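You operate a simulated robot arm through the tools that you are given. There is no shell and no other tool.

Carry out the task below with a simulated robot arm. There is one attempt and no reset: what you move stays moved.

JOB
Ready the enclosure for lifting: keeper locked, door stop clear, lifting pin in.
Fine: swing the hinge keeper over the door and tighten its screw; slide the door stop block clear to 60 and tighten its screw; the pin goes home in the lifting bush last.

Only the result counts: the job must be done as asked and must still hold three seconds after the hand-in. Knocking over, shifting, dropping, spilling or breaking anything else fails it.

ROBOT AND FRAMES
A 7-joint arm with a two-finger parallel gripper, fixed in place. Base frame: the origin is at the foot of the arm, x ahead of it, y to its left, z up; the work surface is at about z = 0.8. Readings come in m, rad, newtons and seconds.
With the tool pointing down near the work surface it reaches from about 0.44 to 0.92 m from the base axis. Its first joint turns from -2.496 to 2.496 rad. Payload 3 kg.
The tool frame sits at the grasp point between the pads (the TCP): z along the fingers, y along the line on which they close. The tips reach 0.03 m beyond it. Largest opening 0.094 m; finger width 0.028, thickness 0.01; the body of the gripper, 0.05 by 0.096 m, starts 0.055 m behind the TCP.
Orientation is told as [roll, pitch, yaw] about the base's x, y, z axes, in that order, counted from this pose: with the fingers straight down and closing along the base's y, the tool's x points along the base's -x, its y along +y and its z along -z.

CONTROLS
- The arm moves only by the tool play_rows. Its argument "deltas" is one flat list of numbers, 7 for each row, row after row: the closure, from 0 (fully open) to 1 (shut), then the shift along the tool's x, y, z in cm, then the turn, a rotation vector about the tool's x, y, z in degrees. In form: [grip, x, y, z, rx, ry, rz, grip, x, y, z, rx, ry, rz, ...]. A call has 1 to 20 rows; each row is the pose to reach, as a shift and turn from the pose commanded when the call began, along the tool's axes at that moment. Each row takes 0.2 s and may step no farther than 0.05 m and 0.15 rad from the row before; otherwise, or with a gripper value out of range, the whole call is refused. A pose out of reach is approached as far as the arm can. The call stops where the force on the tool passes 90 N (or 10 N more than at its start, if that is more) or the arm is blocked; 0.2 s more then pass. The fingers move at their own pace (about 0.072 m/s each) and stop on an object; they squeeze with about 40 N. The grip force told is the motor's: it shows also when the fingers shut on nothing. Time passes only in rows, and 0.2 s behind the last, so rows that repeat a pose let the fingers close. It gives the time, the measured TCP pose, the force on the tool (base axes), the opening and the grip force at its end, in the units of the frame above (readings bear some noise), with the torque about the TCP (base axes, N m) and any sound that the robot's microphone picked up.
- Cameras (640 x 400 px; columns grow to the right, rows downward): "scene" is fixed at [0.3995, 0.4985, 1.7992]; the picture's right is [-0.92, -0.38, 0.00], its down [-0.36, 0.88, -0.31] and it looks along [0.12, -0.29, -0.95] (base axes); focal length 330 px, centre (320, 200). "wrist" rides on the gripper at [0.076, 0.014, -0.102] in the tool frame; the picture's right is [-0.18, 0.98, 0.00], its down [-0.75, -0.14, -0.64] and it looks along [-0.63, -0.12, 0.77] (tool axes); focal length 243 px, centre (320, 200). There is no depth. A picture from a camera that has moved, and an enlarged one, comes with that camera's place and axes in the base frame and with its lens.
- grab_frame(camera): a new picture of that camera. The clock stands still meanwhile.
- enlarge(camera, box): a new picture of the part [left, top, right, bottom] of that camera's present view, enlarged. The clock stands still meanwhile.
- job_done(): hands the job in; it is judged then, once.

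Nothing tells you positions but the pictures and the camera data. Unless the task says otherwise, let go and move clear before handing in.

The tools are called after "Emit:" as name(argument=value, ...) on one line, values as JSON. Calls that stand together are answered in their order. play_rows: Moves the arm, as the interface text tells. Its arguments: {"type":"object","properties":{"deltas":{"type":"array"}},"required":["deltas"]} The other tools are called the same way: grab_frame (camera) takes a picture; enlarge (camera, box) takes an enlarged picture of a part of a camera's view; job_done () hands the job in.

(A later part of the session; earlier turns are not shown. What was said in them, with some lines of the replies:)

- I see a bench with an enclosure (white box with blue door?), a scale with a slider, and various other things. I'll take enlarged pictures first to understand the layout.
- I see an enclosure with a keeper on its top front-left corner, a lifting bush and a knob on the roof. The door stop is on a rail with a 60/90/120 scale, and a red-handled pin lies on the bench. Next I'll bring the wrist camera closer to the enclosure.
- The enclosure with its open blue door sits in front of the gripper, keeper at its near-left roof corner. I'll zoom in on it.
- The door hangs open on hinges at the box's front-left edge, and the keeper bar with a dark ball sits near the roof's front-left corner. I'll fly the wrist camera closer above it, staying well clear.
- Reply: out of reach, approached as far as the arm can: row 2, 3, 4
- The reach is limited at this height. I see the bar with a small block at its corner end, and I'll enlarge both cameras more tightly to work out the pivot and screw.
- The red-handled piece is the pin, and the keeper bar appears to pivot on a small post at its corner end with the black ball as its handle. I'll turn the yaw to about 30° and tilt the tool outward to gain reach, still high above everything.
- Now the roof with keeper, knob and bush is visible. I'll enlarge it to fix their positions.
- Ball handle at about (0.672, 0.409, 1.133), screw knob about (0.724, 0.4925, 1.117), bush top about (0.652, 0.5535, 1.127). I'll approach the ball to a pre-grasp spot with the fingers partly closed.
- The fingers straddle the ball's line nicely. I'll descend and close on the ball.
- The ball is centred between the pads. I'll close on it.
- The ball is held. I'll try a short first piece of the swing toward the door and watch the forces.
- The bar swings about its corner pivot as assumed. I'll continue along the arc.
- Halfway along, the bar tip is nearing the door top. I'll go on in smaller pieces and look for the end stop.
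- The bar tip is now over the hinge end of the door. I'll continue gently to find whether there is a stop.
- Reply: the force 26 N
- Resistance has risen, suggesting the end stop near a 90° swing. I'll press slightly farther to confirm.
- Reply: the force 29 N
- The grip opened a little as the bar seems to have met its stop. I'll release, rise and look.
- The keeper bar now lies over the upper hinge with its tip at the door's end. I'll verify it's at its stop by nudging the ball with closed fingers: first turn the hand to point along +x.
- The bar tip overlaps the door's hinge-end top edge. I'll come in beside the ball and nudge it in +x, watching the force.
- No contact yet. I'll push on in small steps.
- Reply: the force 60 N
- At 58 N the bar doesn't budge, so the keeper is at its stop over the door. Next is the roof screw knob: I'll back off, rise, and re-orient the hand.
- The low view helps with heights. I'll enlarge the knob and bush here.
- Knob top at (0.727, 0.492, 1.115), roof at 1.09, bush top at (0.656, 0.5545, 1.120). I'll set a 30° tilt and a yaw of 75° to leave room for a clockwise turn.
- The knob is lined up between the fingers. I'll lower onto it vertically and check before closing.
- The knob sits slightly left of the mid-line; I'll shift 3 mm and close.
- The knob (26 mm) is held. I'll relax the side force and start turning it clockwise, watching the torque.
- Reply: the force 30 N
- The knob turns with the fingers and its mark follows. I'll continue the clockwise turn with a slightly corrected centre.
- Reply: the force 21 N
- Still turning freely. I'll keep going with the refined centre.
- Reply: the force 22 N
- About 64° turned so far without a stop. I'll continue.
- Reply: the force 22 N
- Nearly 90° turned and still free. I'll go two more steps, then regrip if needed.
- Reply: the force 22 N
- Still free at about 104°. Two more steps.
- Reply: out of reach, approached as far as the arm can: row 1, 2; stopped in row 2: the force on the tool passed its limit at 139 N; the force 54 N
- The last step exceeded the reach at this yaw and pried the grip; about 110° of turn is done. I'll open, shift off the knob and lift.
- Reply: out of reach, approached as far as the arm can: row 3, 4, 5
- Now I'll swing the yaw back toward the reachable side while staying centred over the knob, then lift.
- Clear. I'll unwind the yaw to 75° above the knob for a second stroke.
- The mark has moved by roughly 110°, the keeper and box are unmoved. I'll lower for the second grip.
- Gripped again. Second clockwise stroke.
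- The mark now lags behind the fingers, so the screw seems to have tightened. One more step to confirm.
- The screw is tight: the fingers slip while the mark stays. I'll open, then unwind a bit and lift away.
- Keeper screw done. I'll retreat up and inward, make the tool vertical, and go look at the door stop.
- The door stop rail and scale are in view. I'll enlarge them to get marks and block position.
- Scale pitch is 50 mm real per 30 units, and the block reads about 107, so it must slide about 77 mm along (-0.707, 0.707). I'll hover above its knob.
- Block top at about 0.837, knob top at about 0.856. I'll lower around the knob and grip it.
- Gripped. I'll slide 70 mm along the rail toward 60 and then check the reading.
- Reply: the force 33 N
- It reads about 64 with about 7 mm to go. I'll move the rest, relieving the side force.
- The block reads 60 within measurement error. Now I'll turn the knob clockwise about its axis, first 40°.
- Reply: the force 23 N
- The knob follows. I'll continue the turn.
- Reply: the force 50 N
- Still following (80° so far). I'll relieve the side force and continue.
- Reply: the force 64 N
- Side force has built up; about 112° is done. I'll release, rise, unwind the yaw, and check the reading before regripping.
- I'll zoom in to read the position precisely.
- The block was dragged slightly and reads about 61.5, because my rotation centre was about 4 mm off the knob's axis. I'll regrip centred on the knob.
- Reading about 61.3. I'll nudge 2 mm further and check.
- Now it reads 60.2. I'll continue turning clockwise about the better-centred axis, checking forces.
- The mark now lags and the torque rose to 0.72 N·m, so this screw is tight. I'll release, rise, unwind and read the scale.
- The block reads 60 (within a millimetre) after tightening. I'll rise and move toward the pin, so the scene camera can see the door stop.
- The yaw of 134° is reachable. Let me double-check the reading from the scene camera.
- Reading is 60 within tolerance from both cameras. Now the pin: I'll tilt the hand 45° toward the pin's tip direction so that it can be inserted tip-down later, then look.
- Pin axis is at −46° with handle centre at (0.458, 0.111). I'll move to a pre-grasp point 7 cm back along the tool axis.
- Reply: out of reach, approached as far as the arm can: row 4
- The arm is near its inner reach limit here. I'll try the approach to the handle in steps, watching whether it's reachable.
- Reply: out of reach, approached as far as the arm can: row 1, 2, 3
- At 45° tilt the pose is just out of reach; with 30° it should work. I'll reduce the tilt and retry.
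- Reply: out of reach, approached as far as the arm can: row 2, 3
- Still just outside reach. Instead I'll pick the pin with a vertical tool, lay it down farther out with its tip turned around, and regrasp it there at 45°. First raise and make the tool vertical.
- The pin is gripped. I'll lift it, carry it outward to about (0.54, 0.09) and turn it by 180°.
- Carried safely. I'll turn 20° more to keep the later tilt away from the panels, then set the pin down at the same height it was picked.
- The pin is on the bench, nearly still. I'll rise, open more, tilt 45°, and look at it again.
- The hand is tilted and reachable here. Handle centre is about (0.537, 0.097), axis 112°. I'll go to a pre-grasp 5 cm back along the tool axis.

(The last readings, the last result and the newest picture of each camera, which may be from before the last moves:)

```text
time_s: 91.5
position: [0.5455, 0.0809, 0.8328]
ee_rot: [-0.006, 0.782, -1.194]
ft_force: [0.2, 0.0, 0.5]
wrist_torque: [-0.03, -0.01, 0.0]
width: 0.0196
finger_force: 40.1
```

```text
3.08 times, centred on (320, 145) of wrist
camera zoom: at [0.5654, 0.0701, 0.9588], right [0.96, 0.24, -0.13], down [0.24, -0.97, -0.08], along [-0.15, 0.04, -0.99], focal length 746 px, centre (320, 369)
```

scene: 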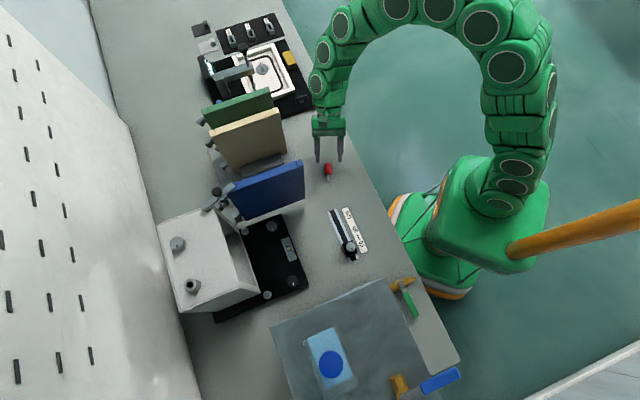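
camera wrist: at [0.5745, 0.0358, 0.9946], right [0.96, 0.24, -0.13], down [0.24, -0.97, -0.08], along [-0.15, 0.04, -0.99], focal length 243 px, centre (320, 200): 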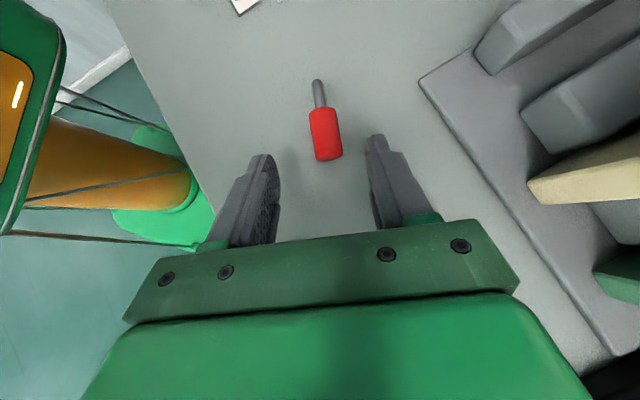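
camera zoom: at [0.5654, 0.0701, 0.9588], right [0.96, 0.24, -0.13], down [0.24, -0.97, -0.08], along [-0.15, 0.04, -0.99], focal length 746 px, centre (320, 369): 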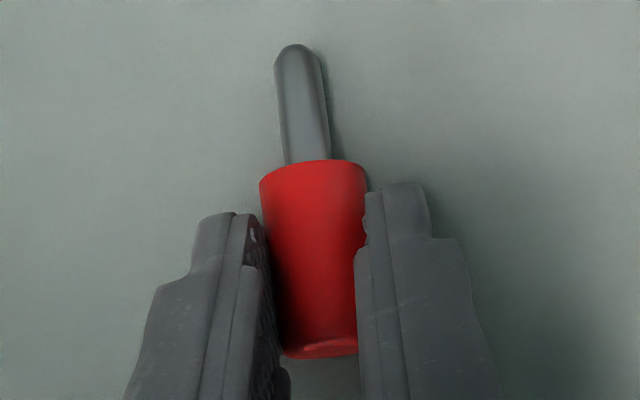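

The pin is firmly held about 8 mm behind its shoulder. I'll lift it and bring the tool back to vertical.

Emit:
play_rows(deltas=[0.95, 2.1, 0, -2.1, 0, 0, 0, 0.95, 4.2, 0, -4.3, 0, 0, 0, 0.95, 6.3, 0, -6.4, 0, -7.5, 0, 0.95, 8.4, 0, -8.5, 0, -15, 0, 0.95, 10.5, 0, -10.6, 0, -22.5, 0, 0.95, 12.6, 0, -12.7, 0, -30, 0, 0.95, 12.6, 0, -12.7, 0, -37.5, 0, 0.95, 12.6, 0, -12.7, 0, -44.8, 0])

Emit:
grab_frame(camera="wrist")

Emit:
enlarge(camera="wrist", box=[250, 80, 390, 210])

```text
time_s: 93.3
position: [0.5457, 0.0804, 1.0128]
ee_rot: [-0.002, -0.001, -1.189]
ft_force: [0.0, 0.3, -0.2]
wrist_torque: [0.01, -0.01, 0.01]
width: 0.0199
finger_force: 40.3
```

```text
taken
camera wrist: at [0.5305, 0.1577, 1.1146], right [0.98, 0.2, 0.0], down [0.15, -0.75, 0.64], along [0.12, -0.63, -0.77], focal length 243 px, centre (320, 200)
```

wrist: 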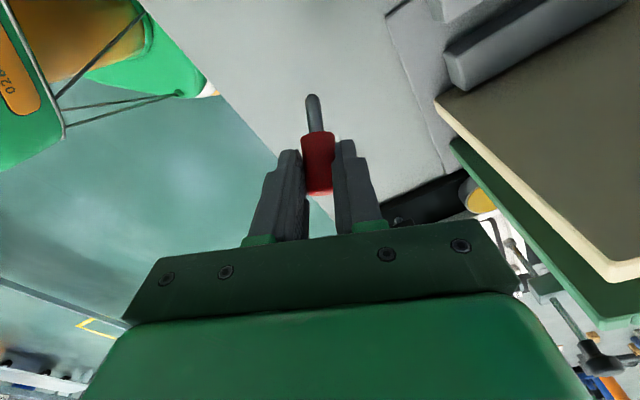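

```text
3.08 times, centred on (320, 145) of wrist
camera zoom: at [0.5305, 0.1577, 1.1146], right [0.98, 0.2, 0.0], down [0.15, -0.75, 0.64], along [0.12, -0.63, -0.77], focal length 746 px, centre (320, 369)
```

zoom: 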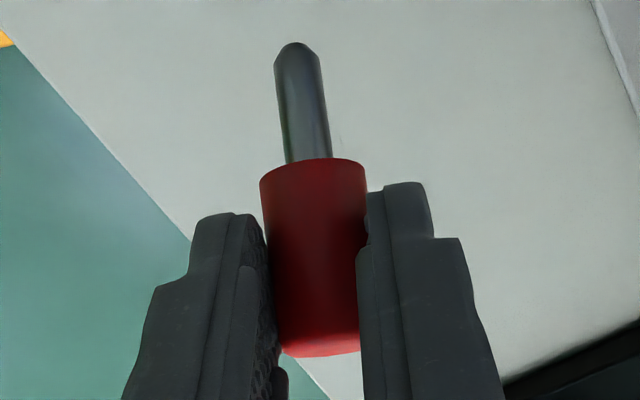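

The pin hasn't moved in the hand. I'll rise well above the door, then swing across toward the enclosure's front while turning the yaw to 40°.

Emit:
play_rows(deltas=[0.95, 0, 0, -4, 0, 0, -7.72, 0.95, 0, 0, -8, 0, 0, -15.44, 0.95, 0, 0, -12, 0, 0, -23.16, 0.95, 0, 0, -16, 0, 0, -30.88, 0.95, 0, 0, -20, 0, 0, -38.6, 0.95, 3.0, -0.05, -20, 0, 0, -46.3, 0.95, 6.0, -0.1, -20, 0, 0, -54, 0.95, 9.0, -0.15, -20, 0, 0, -61.8, 0.95, 12.0, -0.2, -20, 0, 0, -69.5, 0.95, 15.0, -0.3, -20, 0, 0, -77.2, 0.95, 18.0, -0.35, -20, 0, 0, -84.9, 0.95, 21.0, -0.4, -20, 0, 0, -92.6, 0.95, 24.0, -0.45, -20, 0, 0, -100.4, 0.95, 27.1, -0.5, -20, 0, 0, -108.1])

Emit:
grab_frame(camera="wrist")

Emit:
grab_frame(camera="scene")

```text
time_s: 96.3
position: [0.4405, 0.3324, 1.2121]
ee_rot: [0.001, 0.005, 0.697]
ft_force: [0.8, 0.3, -0.8]
wrist_torque: [0.01, -0.01, -0.03]
width: 0.0203
finger_force: 40.5
```

```text
taken
camera wrist: at [0.3734, 0.2944, 1.3136], right [-0.49, 0.87, 0.0], down [0.67, 0.38, 0.64], along [0.56, 0.31, -0.77], focal length 243 px, centre (320, 200)
```

wrist: 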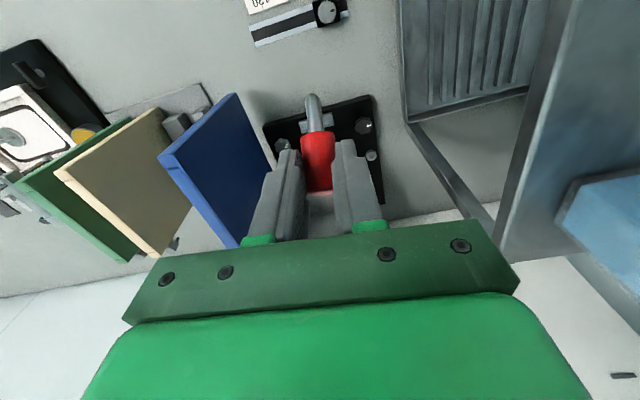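

```text
taken
```

scene: 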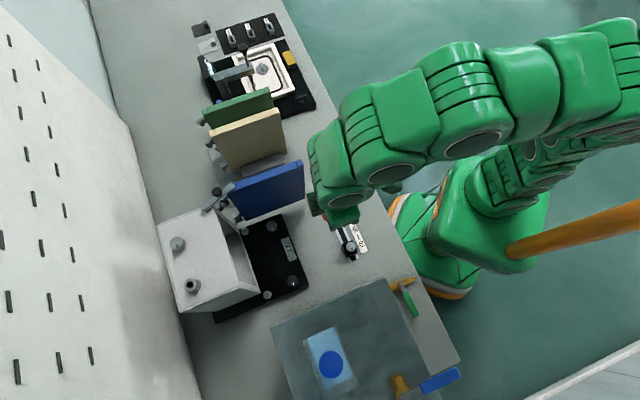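

Now I'll tilt the tool 45° outward so the pin points straight down.

Emit:
play_rows(deltas=[0.95, 0, 0, -0.5, 0, -7.6, 0, 0.95, 0, 0, -1, 0, -15.2, 0, 0.95, 0, 0, -1.5, 0, -22.7, 0, 0.95, 0, 0, -2, 0, -30.3, 0, 0.95, 0, 0, -2, 0, -37.9, 0, 0.95, 0, 0, -2, 0, -45.5, 0])

Emit:
grab_frame(camera="wrist")

Emit:
grab_frame(camera="scene")

```text
time_s: 97.8
position: [0.4406, 0.3306, 1.235]
ee_rot: [-0.005, -0.798, 0.702]
ft_force: [0.8, 0.1, -1.1]
wrist_torque: [0.0, 0.01, 0.02]
width: 0.0203
finger_force: 39.9
```

```text
taken
camera wrist: at [0.3343, 0.2608, 1.2521], right [-0.53, 0.84, 0.13], down [0.14, -0.06, 0.99], along [0.83, 0.55, -0.08], focal length 243 px, centre (320, 200)
```

wrist: 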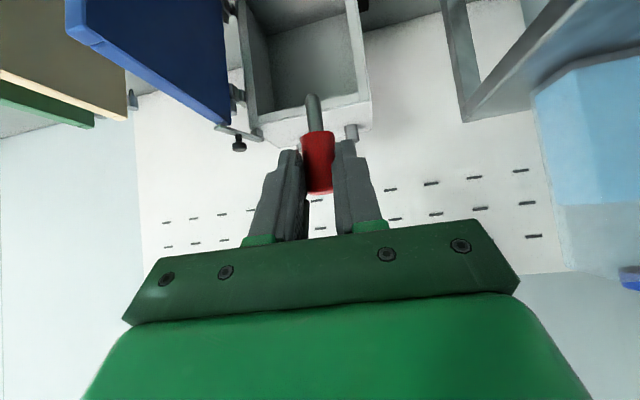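

```text
taken
```

scene: 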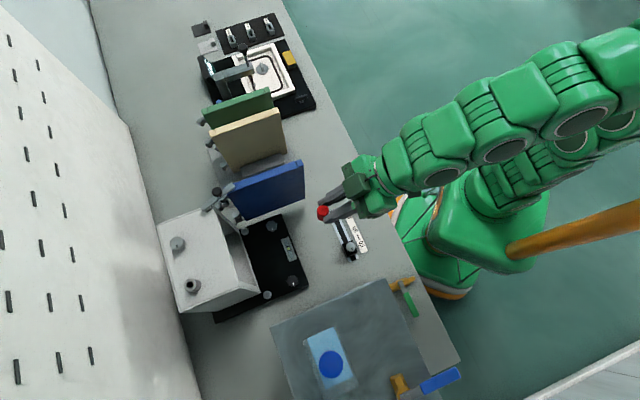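

Emit:
enlarge(camera="wrist", box=[260, 80, 380, 200])

Emit:
enlarge(camera="scene", box=[300, 180, 350, 230])

```text
3.33 times, centred on (320, 140) of wrist
camera zoom: at [0.3343, 0.2608, 1.2521], right [-0.53, 0.84, 0.13], down [0.14, -0.06, 0.99], along [0.83, 0.55, -0.08], focal length 809 px, centre (320, 400)
```

zoom: 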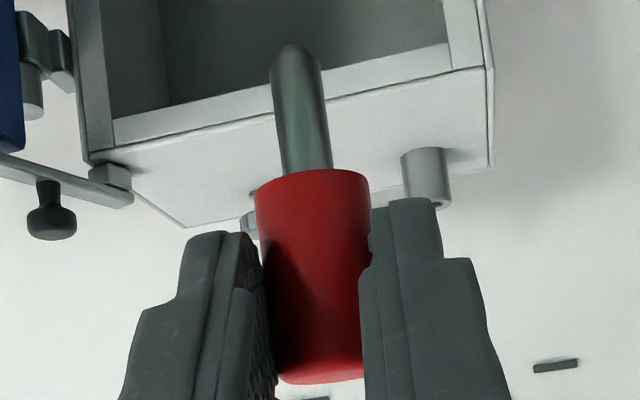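

```text
8.00 times, centred on (325, 205) of scene
camera zoom: at [0.3995, 0.4985, 1.7992], right [-0.92, -0.38, 0.0], down [-0.36, 0.88, -0.31], along [0.12, -0.29, -0.95], focal length 2640 px, centre (280, 160)
```

zoom: 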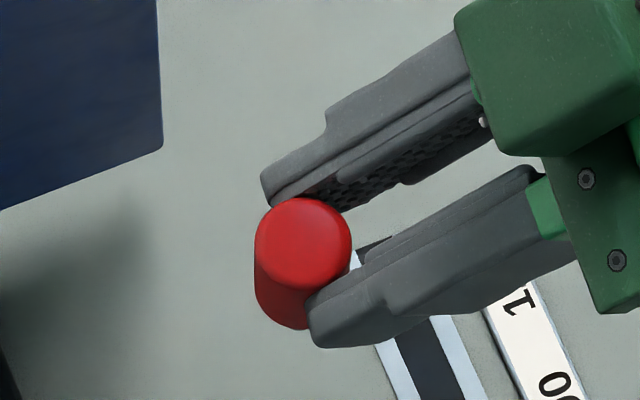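

The pin is held vertical, tip down. I'll move outward to a spot just short of the bush, still 3 cm higher.

Emit:
play_rows(deltas=[0.95, -2.8, 0.5, 3.1, 0, 0, 0, 0.95, -5.5, 1.0, 6.2, 0, 0, 0, 0.95, -8.3, 1.6, 9.2, 0, 0, 0, 0.95, -11.1, 2.1, 12.3, 0, 0, 0, 0.95, -13.9, 2.6, 15.4, 0, 0, 0, 0.95, -16.63, 3.15, 18.48, 0, 0, 0])

Emit:
grab_frame(camera="wrist")

Emit:
enlarge(camera="wrist", box=[260, 60, 380, 190])

Emit:
enlarge(camera="scene", box=[165, 250, 235, 310])

```text
time_s: 99.2
position: [0.61, 0.5148, 1.2195]
ee_rot: [0.002, -0.787, 0.695]
ft_force: [0.0, 0.4, -0.5]
wrist_torque: [-0.01, 0.02, -0.02]
width: 0.0203
finger_force: 39.7
```

```text
taken
camera wrist: at [0.5045, 0.4459, 1.2379], right [-0.53, 0.84, 0.13], down [0.15, -0.06, 0.99], along [0.83, 0.54, -0.09], focal length 243 px, centre (320, 200)
```

wrist: 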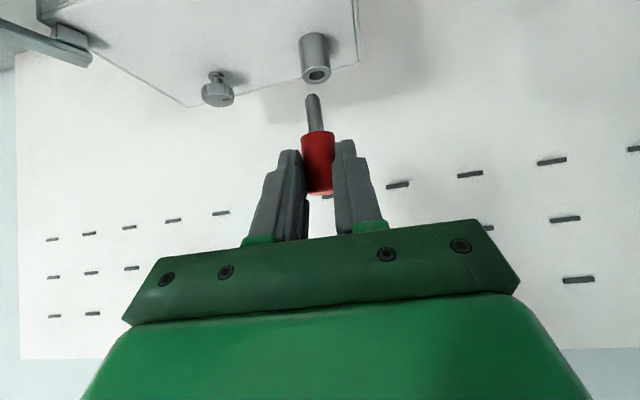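

```text
3.08 times, centred on (320, 125) of wrist
camera zoom: at [0.5045, 0.4459, 1.2379], right [-0.53, 0.84, 0.13], down [0.15, -0.06, 0.99], along [0.83, 0.54, -0.09], focal length 746 px, centre (320, 431)
```

zoom: 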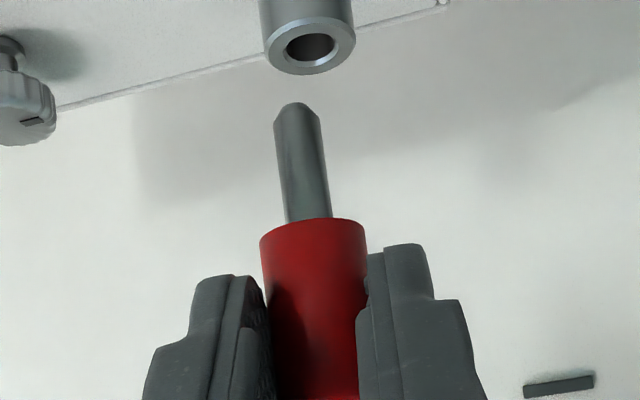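

```text
6.67 times, centred on (200, 280) of scene
camera zoom: at [0.3995, 0.4985, 1.7992], right [-0.92, -0.38, 0.0], down [-0.36, 0.88, -0.31], along [0.12, -0.29, -0.95], focal length 2200 px, centre (1120, -333)
```

zoom: 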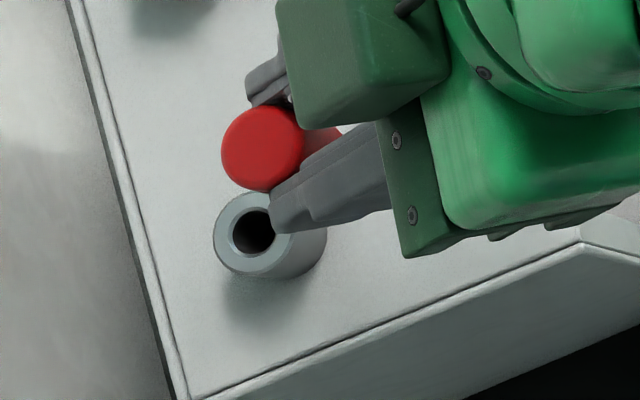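

The tip and the bush are both visible. I'll bring the tip over the hole and about 1 cm above it.

Emit:
play_rows(deltas=[0.95, -1.33, 0.12, 1.33, 0, 0, 0, 0.95, -2.66, 0.24, 2.67, 0, 0, 0, 0.95, -1.9, 0.24, 3.4, 0, 0, 0, 0.95, -1.07, 0.24, 4.26, 0, 0, 0])

Emit:
enlarge(camera="wrist", box=[270, 60, 370, 160])

Emit:
enlarge(camera="scene", box=[165, 255, 225, 305])

```text
time_s: 100.2
position: [0.6384, 0.5428, 1.1971]
ee_rot: [0.002, -0.79, 0.696]
ft_force: [-0.3, 0.5, 0.1]
wrist_torque: [0.01, -0.02, -0.02]
width: 0.02
finger_force: 39.9
```

```text
4.00 times, centred on (320, 110) of wrist
camera zoom: at [0.5323, 0.4722, 1.2157], right [-0.53, 0.84, 0.13], down [0.15, -0.06, 0.99], along [0.83, 0.54, -0.09], focal length 970 px, centre (320, 560)
```

zoom: 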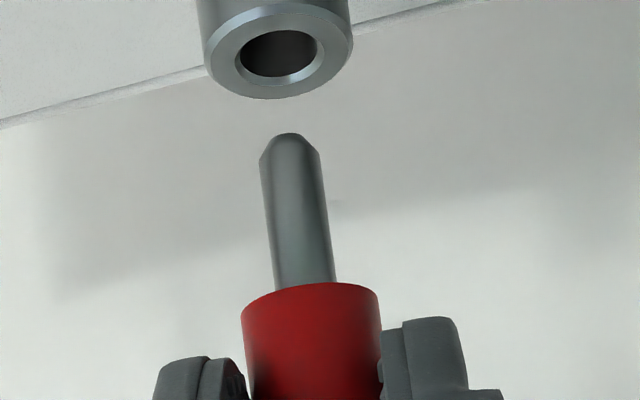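

```text
8.00 times, centred on (195, 280) of scene
camera zoom: at [0.3995, 0.4985, 1.7992], right [-0.92, -0.38, 0.0], down [-0.36, 0.88, -0.31], along [0.12, -0.29, -0.95], focal length 2640 px, centre (1320, -440)
```

zoom: 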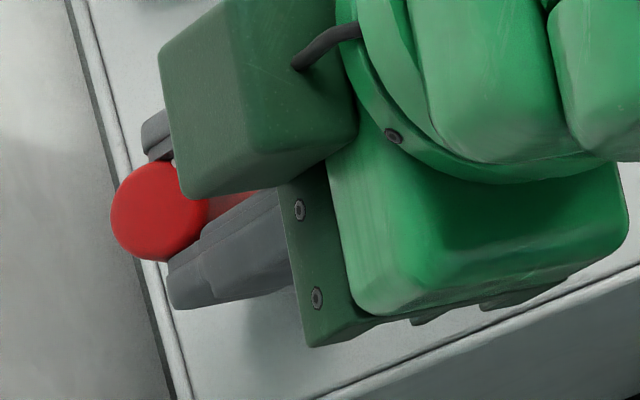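

Emit:
play_rows(deltas=[0.95, 0.3, 0.03, 0.3, 0, 0, 0, 0.95, 0.64, 0.05, 0.63, 0, 0, 0])

Emit:
enlarge(camera="wrist", box=[270, 60, 370, 160])

```text
time_s: 100.8
position: [0.6387, 0.5413, 1.1893]
ee_rot: [0.002, -0.793, 0.696]
ft_force: [-0.7, 0.4, -0.1]
wrist_torque: [0.01, -0.02, 0.03]
width: 0.0203
finger_force: 39.9
```

```text
4.00 times, centred on (320, 110) of wrist
camera zoom: at [0.5324, 0.4717, 1.2068], right [-0.53, 0.84, 0.13], down [0.15, -0.06, 0.99], along [0.83, 0.54, -0.09], focal length 970 px, centre (320, 560)
```

zoom: 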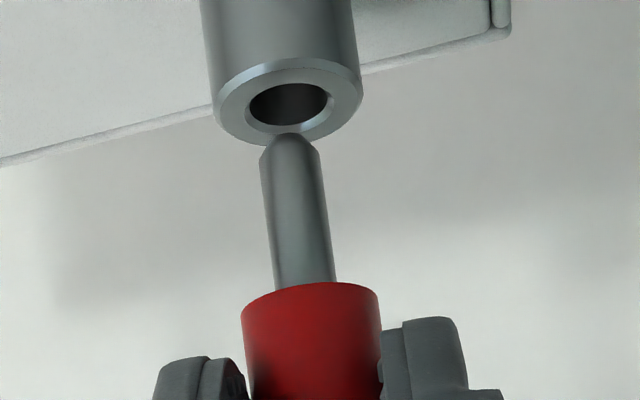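

Tip and hole look aligned within a couple of millimetres. I'll lower 4 mm more and re-check.

Emit:
play_rows(deltas=[0.95, 0.14, 0.05, 0.14, 0, 0, 0, 0.95, 0.28, 0.08, 0.28, 0, 0, 0])

Emit:
enlarge(camera="wrist", box=[270, 60, 370, 160])

```text
time_s: 101.3
position: [0.6383, 0.5432, 1.1853]
ee_rot: [0.001, -0.79, 0.695]
ft_force: [0.0, 0.2, -0.5]
wrist_torque: [0.0, 0.01, 0.01]
width: 0.0203
finger_force: 40.2
```

```text
4.00 times, centred on (320, 110) of wrist
camera zoom: at [0.5312, 0.4725, 1.2024], right [-0.53, 0.84, 0.13], down [0.15, -0.06, 0.99], along [0.83, 0.54, -0.09], focal length 970 px, centre (320, 560)
```

zoom: 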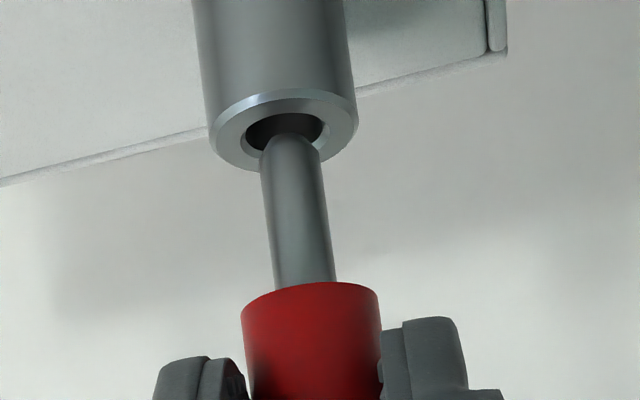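

Emit:
play_rows(deltas=[0.95, 0.0, -0.1, 0.0, 0, 0, 0, 0.95, 0.14, -0.1, 0.14, 0, 0, 0, 0.95, 0.28, -0.1, 0.28, 0, 0, 0])

Emit:
enlarge(camera="wrist", box=[270, 60, 370, 160])

```text
time_s: 102.2
position: [0.6375, 0.5415, 1.1814]
ee_rot: [0.002, -0.793, 0.696]
ft_force: [2.7, 5.6, 6.6]
wrist_torque: [0.3, -0.26, 0.01]
width: 0.0203
finger_force: 39.8
```

```text
4.00 times, centred on (320, 110) of wrist
camera zoom: at [0.5316, 0.4714, 1.1985], right [-0.53, 0.84, 0.13], down [0.15, -0.06, 0.99], along [0.83, 0.55, -0.09], focal length 970 px, centre (320, 560)
```

zoom: 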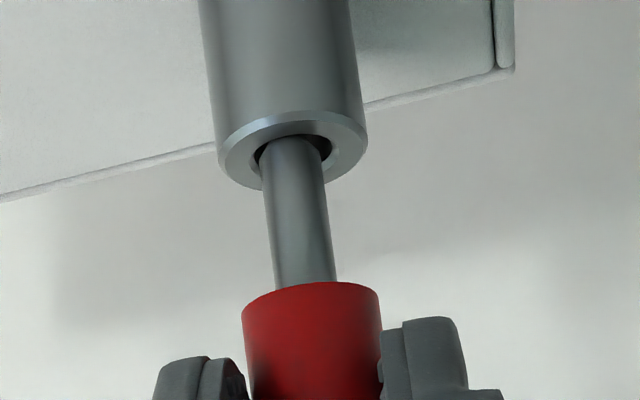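

The tip touches the near chamfer lightly; I'll shift slightly outward and continue down gently.

Emit:
play_rows(deltas=[0.95, -0.11, 0.06, 0.11, 0, 0, 0, 0.95, 0.03, 0.06, 0.25, 0, 0, 0, 0.95, 0.1, 0.06, 0.32, 0, 0, 0])

Emit:
enlarge(camera="wrist", box=[270, 60, 370, 160])

```text
time_s: 103.0
position: [0.6388, 0.5422, 1.1786]
ee_rot: [0.002, -0.792, 0.696]
ft_force: [0.7, 0.3, 0.5]
wrist_torque: [-0.04, -0.08, -0.01]
width: 0.0201
finger_force: 39.6
```

```text
4.00 times, centred on (320, 110) of wrist
camera zoom: at [0.5325, 0.4729, 1.1955], right [-0.53, 0.84, 0.13], down [0.15, -0.06, 0.99], along [0.83, 0.54, -0.09], focal length 970 px, centre (320, 560)
```

zoom: 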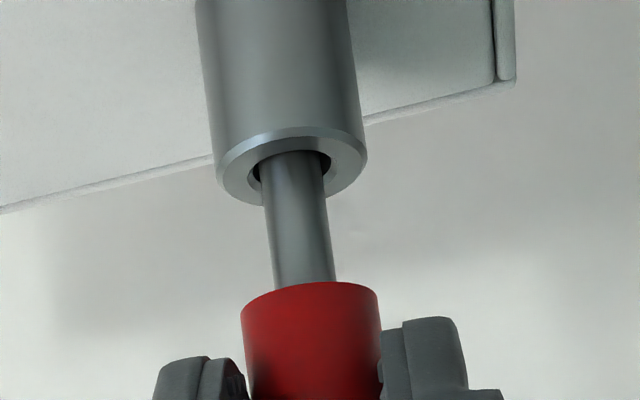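

It is entering freely. I'll lower further in small steps.

Emit:
play_rows(deltas=[0.95, 0.14, 0, 0.14, 0, 0, 0, 0.95, 0.28, 0, 0.28, 0, 0, 0, 0.95, 0.43, 0, 0.42, 0, 0, 0])

Emit:
enlarge(camera="wrist", box=[270, 60, 370, 160])

```text
time_s: 103.8
position: [0.6395, 0.542, 1.1717]
ee_rot: [0.001, -0.791, 0.696]
ft_force: [1.5, 2.1, 0.3]
wrist_torque: [0.04, -0.09, -0.01]
width: 0.0204
finger_force: 39.9
```

```text
4.00 times, centred on (320, 110) of wrist
camera zoom: at [0.5326, 0.4726, 1.1894], right [-0.53, 0.84, 0.13], down [0.15, -0.06, 0.99], along [0.83, 0.54, -0.09], focal length 970 px, centre (320, 560)
```

zoom: 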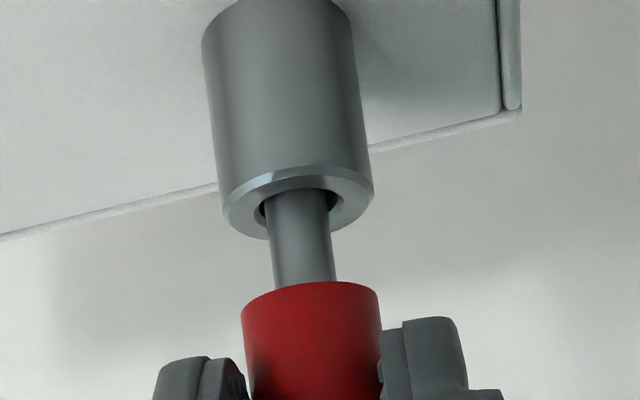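

Emit:
play_rows(deltas=[0.95, 0.12, 0, 0.17, 0, 0, 0, 0.95, 0.26, 0, 0.31, 0, 0, 0, 0.95, 0.4, 0, 0.45, 0, 0, 0, 0.95, 0.54, 0, 0.59, 0, 0, 0])

Emit:
enlarge(camera="wrist", box=[270, 60, 370, 160])

```text
time_s: 104.8
position: [0.6399, 0.543, 1.1621]
ee_rot: [0.001, -0.792, 0.696]
ft_force: [0.9, 0.7, -1.3]
wrist_torque: [-0.04, -0.03, 0.04]
width: 0.0203
finger_force: 39.7
```

```text
4.00 times, centred on (320, 110) of wrist
camera zoom: at [0.5328, 0.4733, 1.1813], right [-0.53, 0.84, 0.13], down [0.15, -0.06, 0.99], along [0.83, 0.54, -0.09], focal length 970 px, centre (320, 560)
```

zoom: 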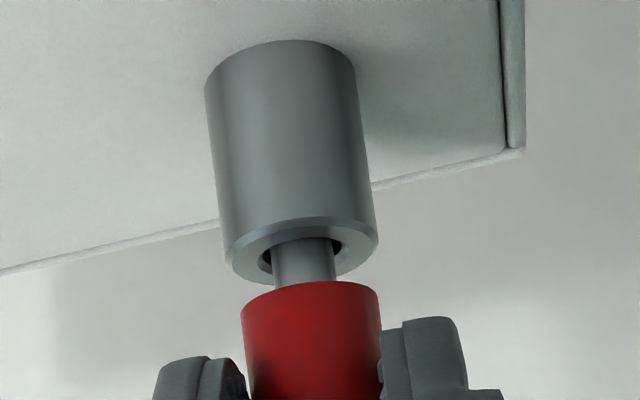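

Nearly home. I'll continue until the shoulder meets the bush.

Emit:
play_rows(deltas=[0.95, 0.14, 0, 0.14, 0, 0, 0, 0.95, 0.28, 0, 0.28, 0, 0, 0])

Emit:
play_rows(deltas=[0.95, 0.1, 0, 0.1, 0, 0, 0, 0.95, 0.2, 0, 0.2, 0, 0, 0])

Emit:
enlarge(camera="wrist", box=[270, 60, 370, 160])

```text
time_s: 105.3
position: [0.6396, 0.5422, 1.1595]
ee_rot: [0.001, -0.792, 0.696]
ft_force: [0.1, 0.1, 0.6]
wrist_torque: [-0.01, -0.01, 0.0]
width: 0.0204
finger_force: 39.6
```

```text
time_s: 106.0
position: [0.6392, 0.5433, 1.1578]
ee_rot: [0.001, -0.791, 0.696]
ft_force: [-0.2, 0.7, 2.2]
wrist_torque: [0.03, -0.02, 0.0]
width: 0.0203
finger_force: 40.4
```

```text
4.00 times, centred on (320, 110) of wrist
camera zoom: at [0.5334, 0.4733, 1.1748], right [-0.53, 0.84, 0.13], down [0.15, -0.06, 0.99], along [0.83, 0.54, -0.09], focal length 970 px, centre (320, 560)
```

zoom: 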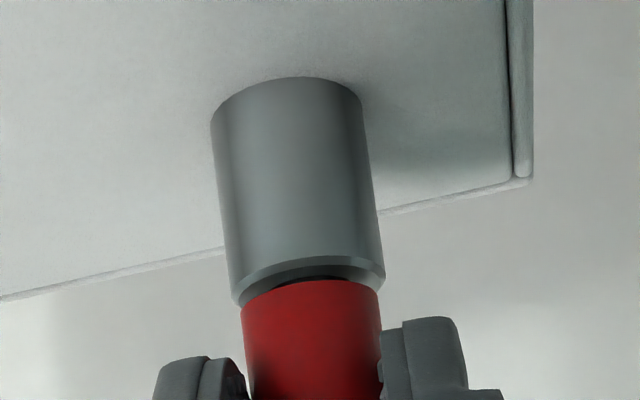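

Emit:
play_rows(deltas=[0.95, 0.07, 0, 0.07, 0, 0, 0, 0.95, 0.14, 0, 0.14, 0, 0, 0])

Emit:
enlarge(camera="wrist", box=[270, 60, 370, 160])

```text
time_s: 106.5
position: [0.6388, 0.5436, 1.1551]
ee_rot: [0.002, -0.791, 0.698]
ft_force: [-3.2, -4.6, 10.7]
wrist_torque: [-0.17, 0.06, -0.08]
width: 0.0205
finger_force: 40.3
```

```text
4.00 times, centred on (320, 110) of wrist
camera zoom: at [0.5334, 0.4732, 1.1737], right [-0.53, 0.84, 0.13], down [0.15, -0.06, 0.99], along [0.83, 0.54, -0.09], focal length 970 px, centre (320, 560)
```

zoom: 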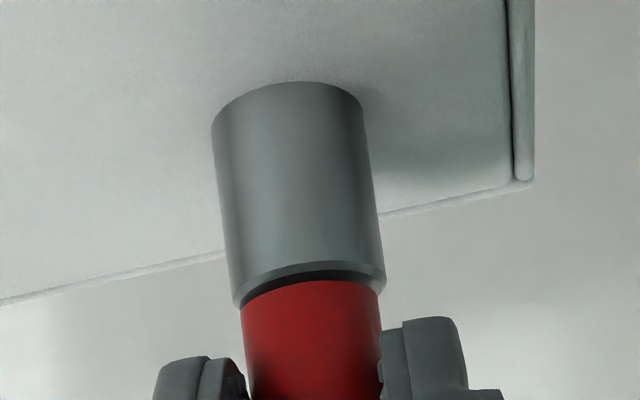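

Emit:
play_rows(deltas=[0.95, 0.07, 0, 0.07, 0, 0, 0, 0.95, 0.14, 0, 0.14, 0, 0, 0, 0.95, 0.14, 0, 0.14, 0, 0, 0])

Emit:
enlarge(camera="wrist", box=[290, 110, 360, 160])

```text
time_s: 107.3
position: [0.6397, 0.5421, 1.155]
ee_rot: [0.002, -0.794, 0.697]
ft_force: [-6.4, -6.9, 31.2]
wrist_torque: [0.58, -0.32, 0.06]
width: 0.0204
finger_force: 39.8
```

```text
8.00 times, centred on (325, 135) of wrist
camera zoom: at [0.5336, 0.4735, 1.1725], right [-0.53, 0.84, 0.13], down [0.14, -0.07, 0.99], along [0.83, 0.55, -0.09], focal length 1941 px, centre (280, 720)
```

zoom: 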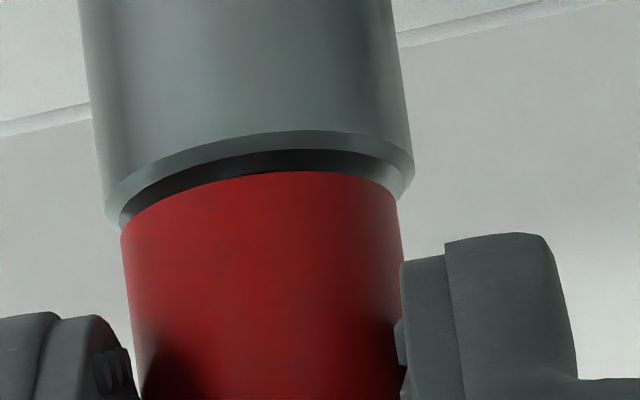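

The shoulder is seated: 31 N with no more travel and no slip in the grip. I'll open the fingers and back away along the tool axis.

Emit:
play_rows(deltas=[0.8, -0.07, 0, -0.07, 0, 0, 0, 0.6, -0.1, 0, -0.1, 0, 0, 0, 0.5, -0.1, 0, -0.1, 0, 0, 0, 0.5, -0.1, 0, -0.1, 0, 0, 0])

Emit:
enlarge(camera="wrist", box=[260, 90, 380, 200])

```text
time_s: 108.3
position: [0.6391, 0.5429, 1.1526]
ee_rot: [0.001, -0.791, 0.695]
ft_force: [0.0, 0.8, 0.7]
wrist_torque: [-0.01, -0.01, -0.02]
width: 0.0473
finger_force: 0.1
```

```text
3.64 times, centred on (320, 145) of wrist
camera zoom: at [0.5328, 0.4731, 1.1717], right [-0.53, 0.84, 0.13], down [0.15, -0.06, 0.99], along [0.83, 0.54, -0.09], focal length 882 px, centre (320, 400)
```

zoom: 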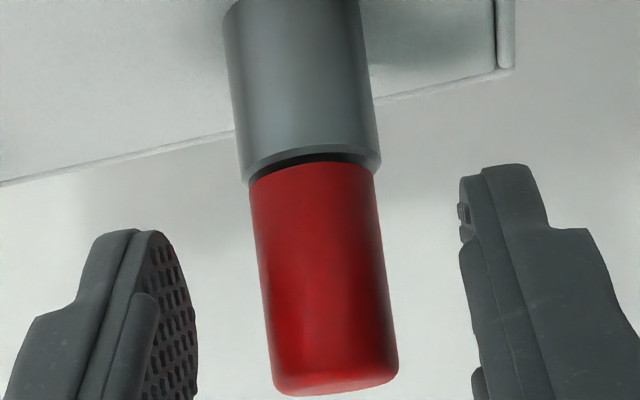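

The pin stands coaxial in the bush. I'll retreat along the tool axis and look over everything.

Emit:
play_rows(deltas=[0.5, 0, 0, -2.5, 0, 0, 0, 0.5, 0, 0, -5.5, 0, 0, 0, 0.5, 0, 0, -9, 0, 0, 0, 0.5, 1, 0, -13, 0, 0, 0, 0.5, 2, 0, -17, 0, 0, 0])

Emit:
grab_frame(camera="wrist")

Emit:
grab_frame(camera="scene")

Emit:
enlarge(camera="scene", box=[150, 180, 270, 320])

```text
time_s: 109.5
position: [0.5381, 0.4569, 1.2587]
ee_rot: [0.002, -0.79, 0.696]
ft_force: [-0.2, 0.4, 0.2]
wrist_torque: [-0.02, 0.01, 0.03]
width: 0.047
finger_force: 0.1
```

```text
taken
camera wrist: at [0.4318, 0.3868, 1.2767], right [-0.53, 0.84, 0.13], down [0.15, -0.06, 0.99], along [0.83, 0.54, -0.09], focal length 243 px, centre (320, 200)
```

wrist: 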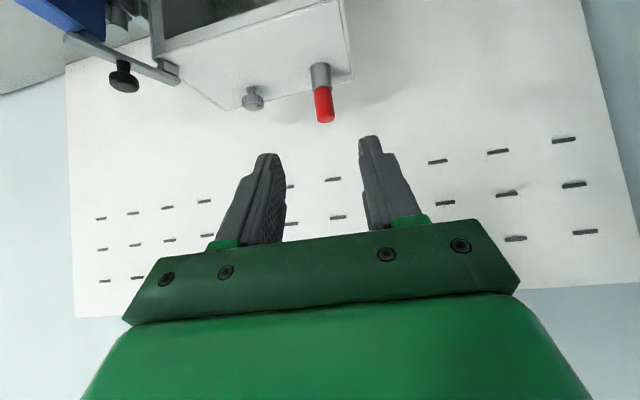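

```text
taken
```

scene: 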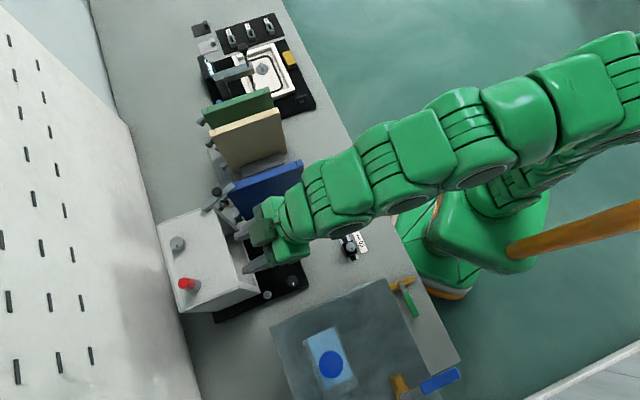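

```text
2.86 times, centred on (210, 250) of scene
camera zoom: at [0.3995, 0.4985, 1.7992], right [-0.92, -0.38, 0.0], down [-0.36, 0.88, -0.31], along [0.12, -0.29, -0.95], focal length 943 px, centre (634, 57)
```

zoom: 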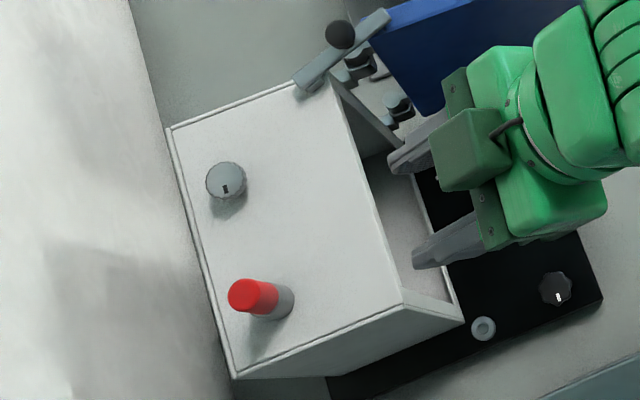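

Pin, keeper and knob all look right. I'll withdraw clear and take a last look at the door stop and the enclosure.

Emit:
play_rows(deltas=[0.5, 1, 0, -4, 0, 7.5, 0, 0.5, 2, 0, -8, 0, 15, 0, 0.5, 3, 0, -12, 0, 22.5, 0, 0.5, 4, 0, -16, 0, 30, 0, 0.5, 4, 0, -18, 0, 37.5, 0, 0.5, 4, 0, -18, 0, 45, 0])

Emit:
play_rows(deltas=[0.5, 0, -4, -1, 0, 0, 0, 0.5, 0, -8, -2, 0, 0, 0, 0.5, 0, -12, -3, 0, 0, 0, 0.5, 0, -16, -4, 0, 0, 0, 0.5, 0, -20, -5, 0, 0, 0])

Emit:
grab_frame(camera="scene")

Emit:
enlarge(camera="scene", box=[330, 210, 380, 265])

Emit:
enlarge(camera="scene", box=[150, 180, 270, 320])

```text
time_s: 111.0
position: [0.4178, 0.3557, 1.3576]
ee_rot: [0.001, -0.069, 0.699]
ft_force: [-0.7, 0.7, 1.0]
wrist_torque: [0.02, -0.04, -0.01]
width: 0.0469
finger_force: 0.1
out of reach, approached as far as the arm can: row 6
```

```text
time_s: 112.2
position: [0.5116, 0.2059, 1.3706]
ee_rot: [0.001, -0.073, 0.698]
ft_force: [-0.2, -0.1, 0.6]
wrist_torque: [0.0, 0.02, 0.03]
width: 0.0471
finger_force: 0.1
out of reach, approached as far as the arm can: row 2, 3, 4, 5
```

```text
taken
```

scene: 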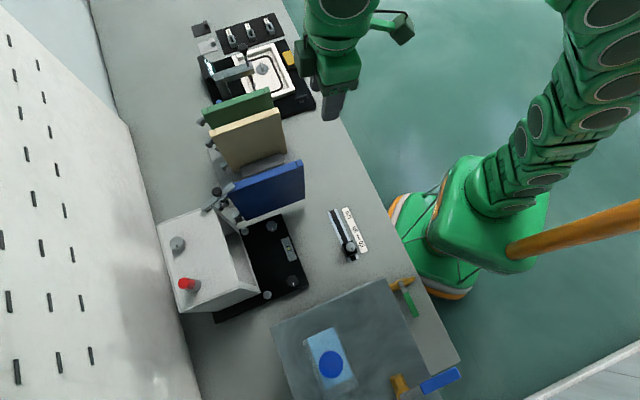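

```text
7.27 times, centred on (355, 238) of scene
camera zoom: at [0.3995, 0.4985, 1.7992], right [-0.92, -0.38, 0.0], down [-0.36, 0.88, -0.31], along [0.12, -0.29, -0.95], focal length 2400 px, centre (66, -73)
```

zoom: 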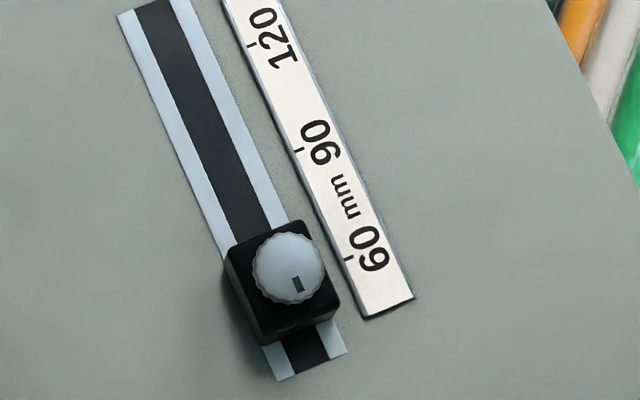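

```text
2.86 times, centred on (210, 250) of scene
camera zoom: at [0.3995, 0.4985, 1.7992], right [-0.92, -0.38, 0.0], down [-0.36, 0.88, -0.31], along [0.12, -0.29, -0.95], focal length 943 px, centre (634, 57)
```

zoom: 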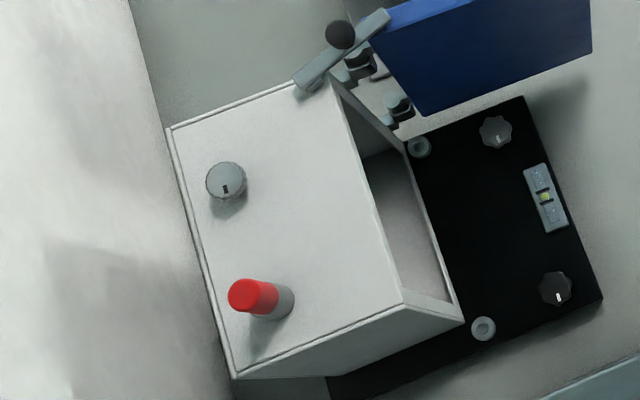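

The keeper bar lies over the door with its screw turned to the stop. The door stop reads 60 with its screw tight, and the pin is seated in the lifting bush. The hand is clear and nothing else has moved, so I'm handing in.

Emit:
job_done()

```text
The job is handed in.
```

I've handed the job in. The keeper, door stop and lifting pin are all set, and nothing else looked moved in the last pictures.

- **Keeper:** It is swung over the door's hinge end to its hard stop; a 58 N push did not move it further. I turned the knob on the roof clockwise about half a turn, until the fingers slipped and the knob stopped turning. I took that knob to be the keeper's screw from how it looks, and I didn't push the keeper back afterwards to confirm it holds.
- **Door stop:** It reads about 59.5 from the pictures, within about 1 mm of the 60 mark. I tightened its screw the same way and didn't push-test it. The block slipped back to about 61.5 partway through, so I reset it before the final tightening.
- **Lifting pin:** It went in last and is fully seated. It took a 31 N push with no further travel and stands straight in the bush. I had to lay it down once on the bench and pick it up again at a different angle to reach the bush.

The hand let go and moved clear before the hand-in.
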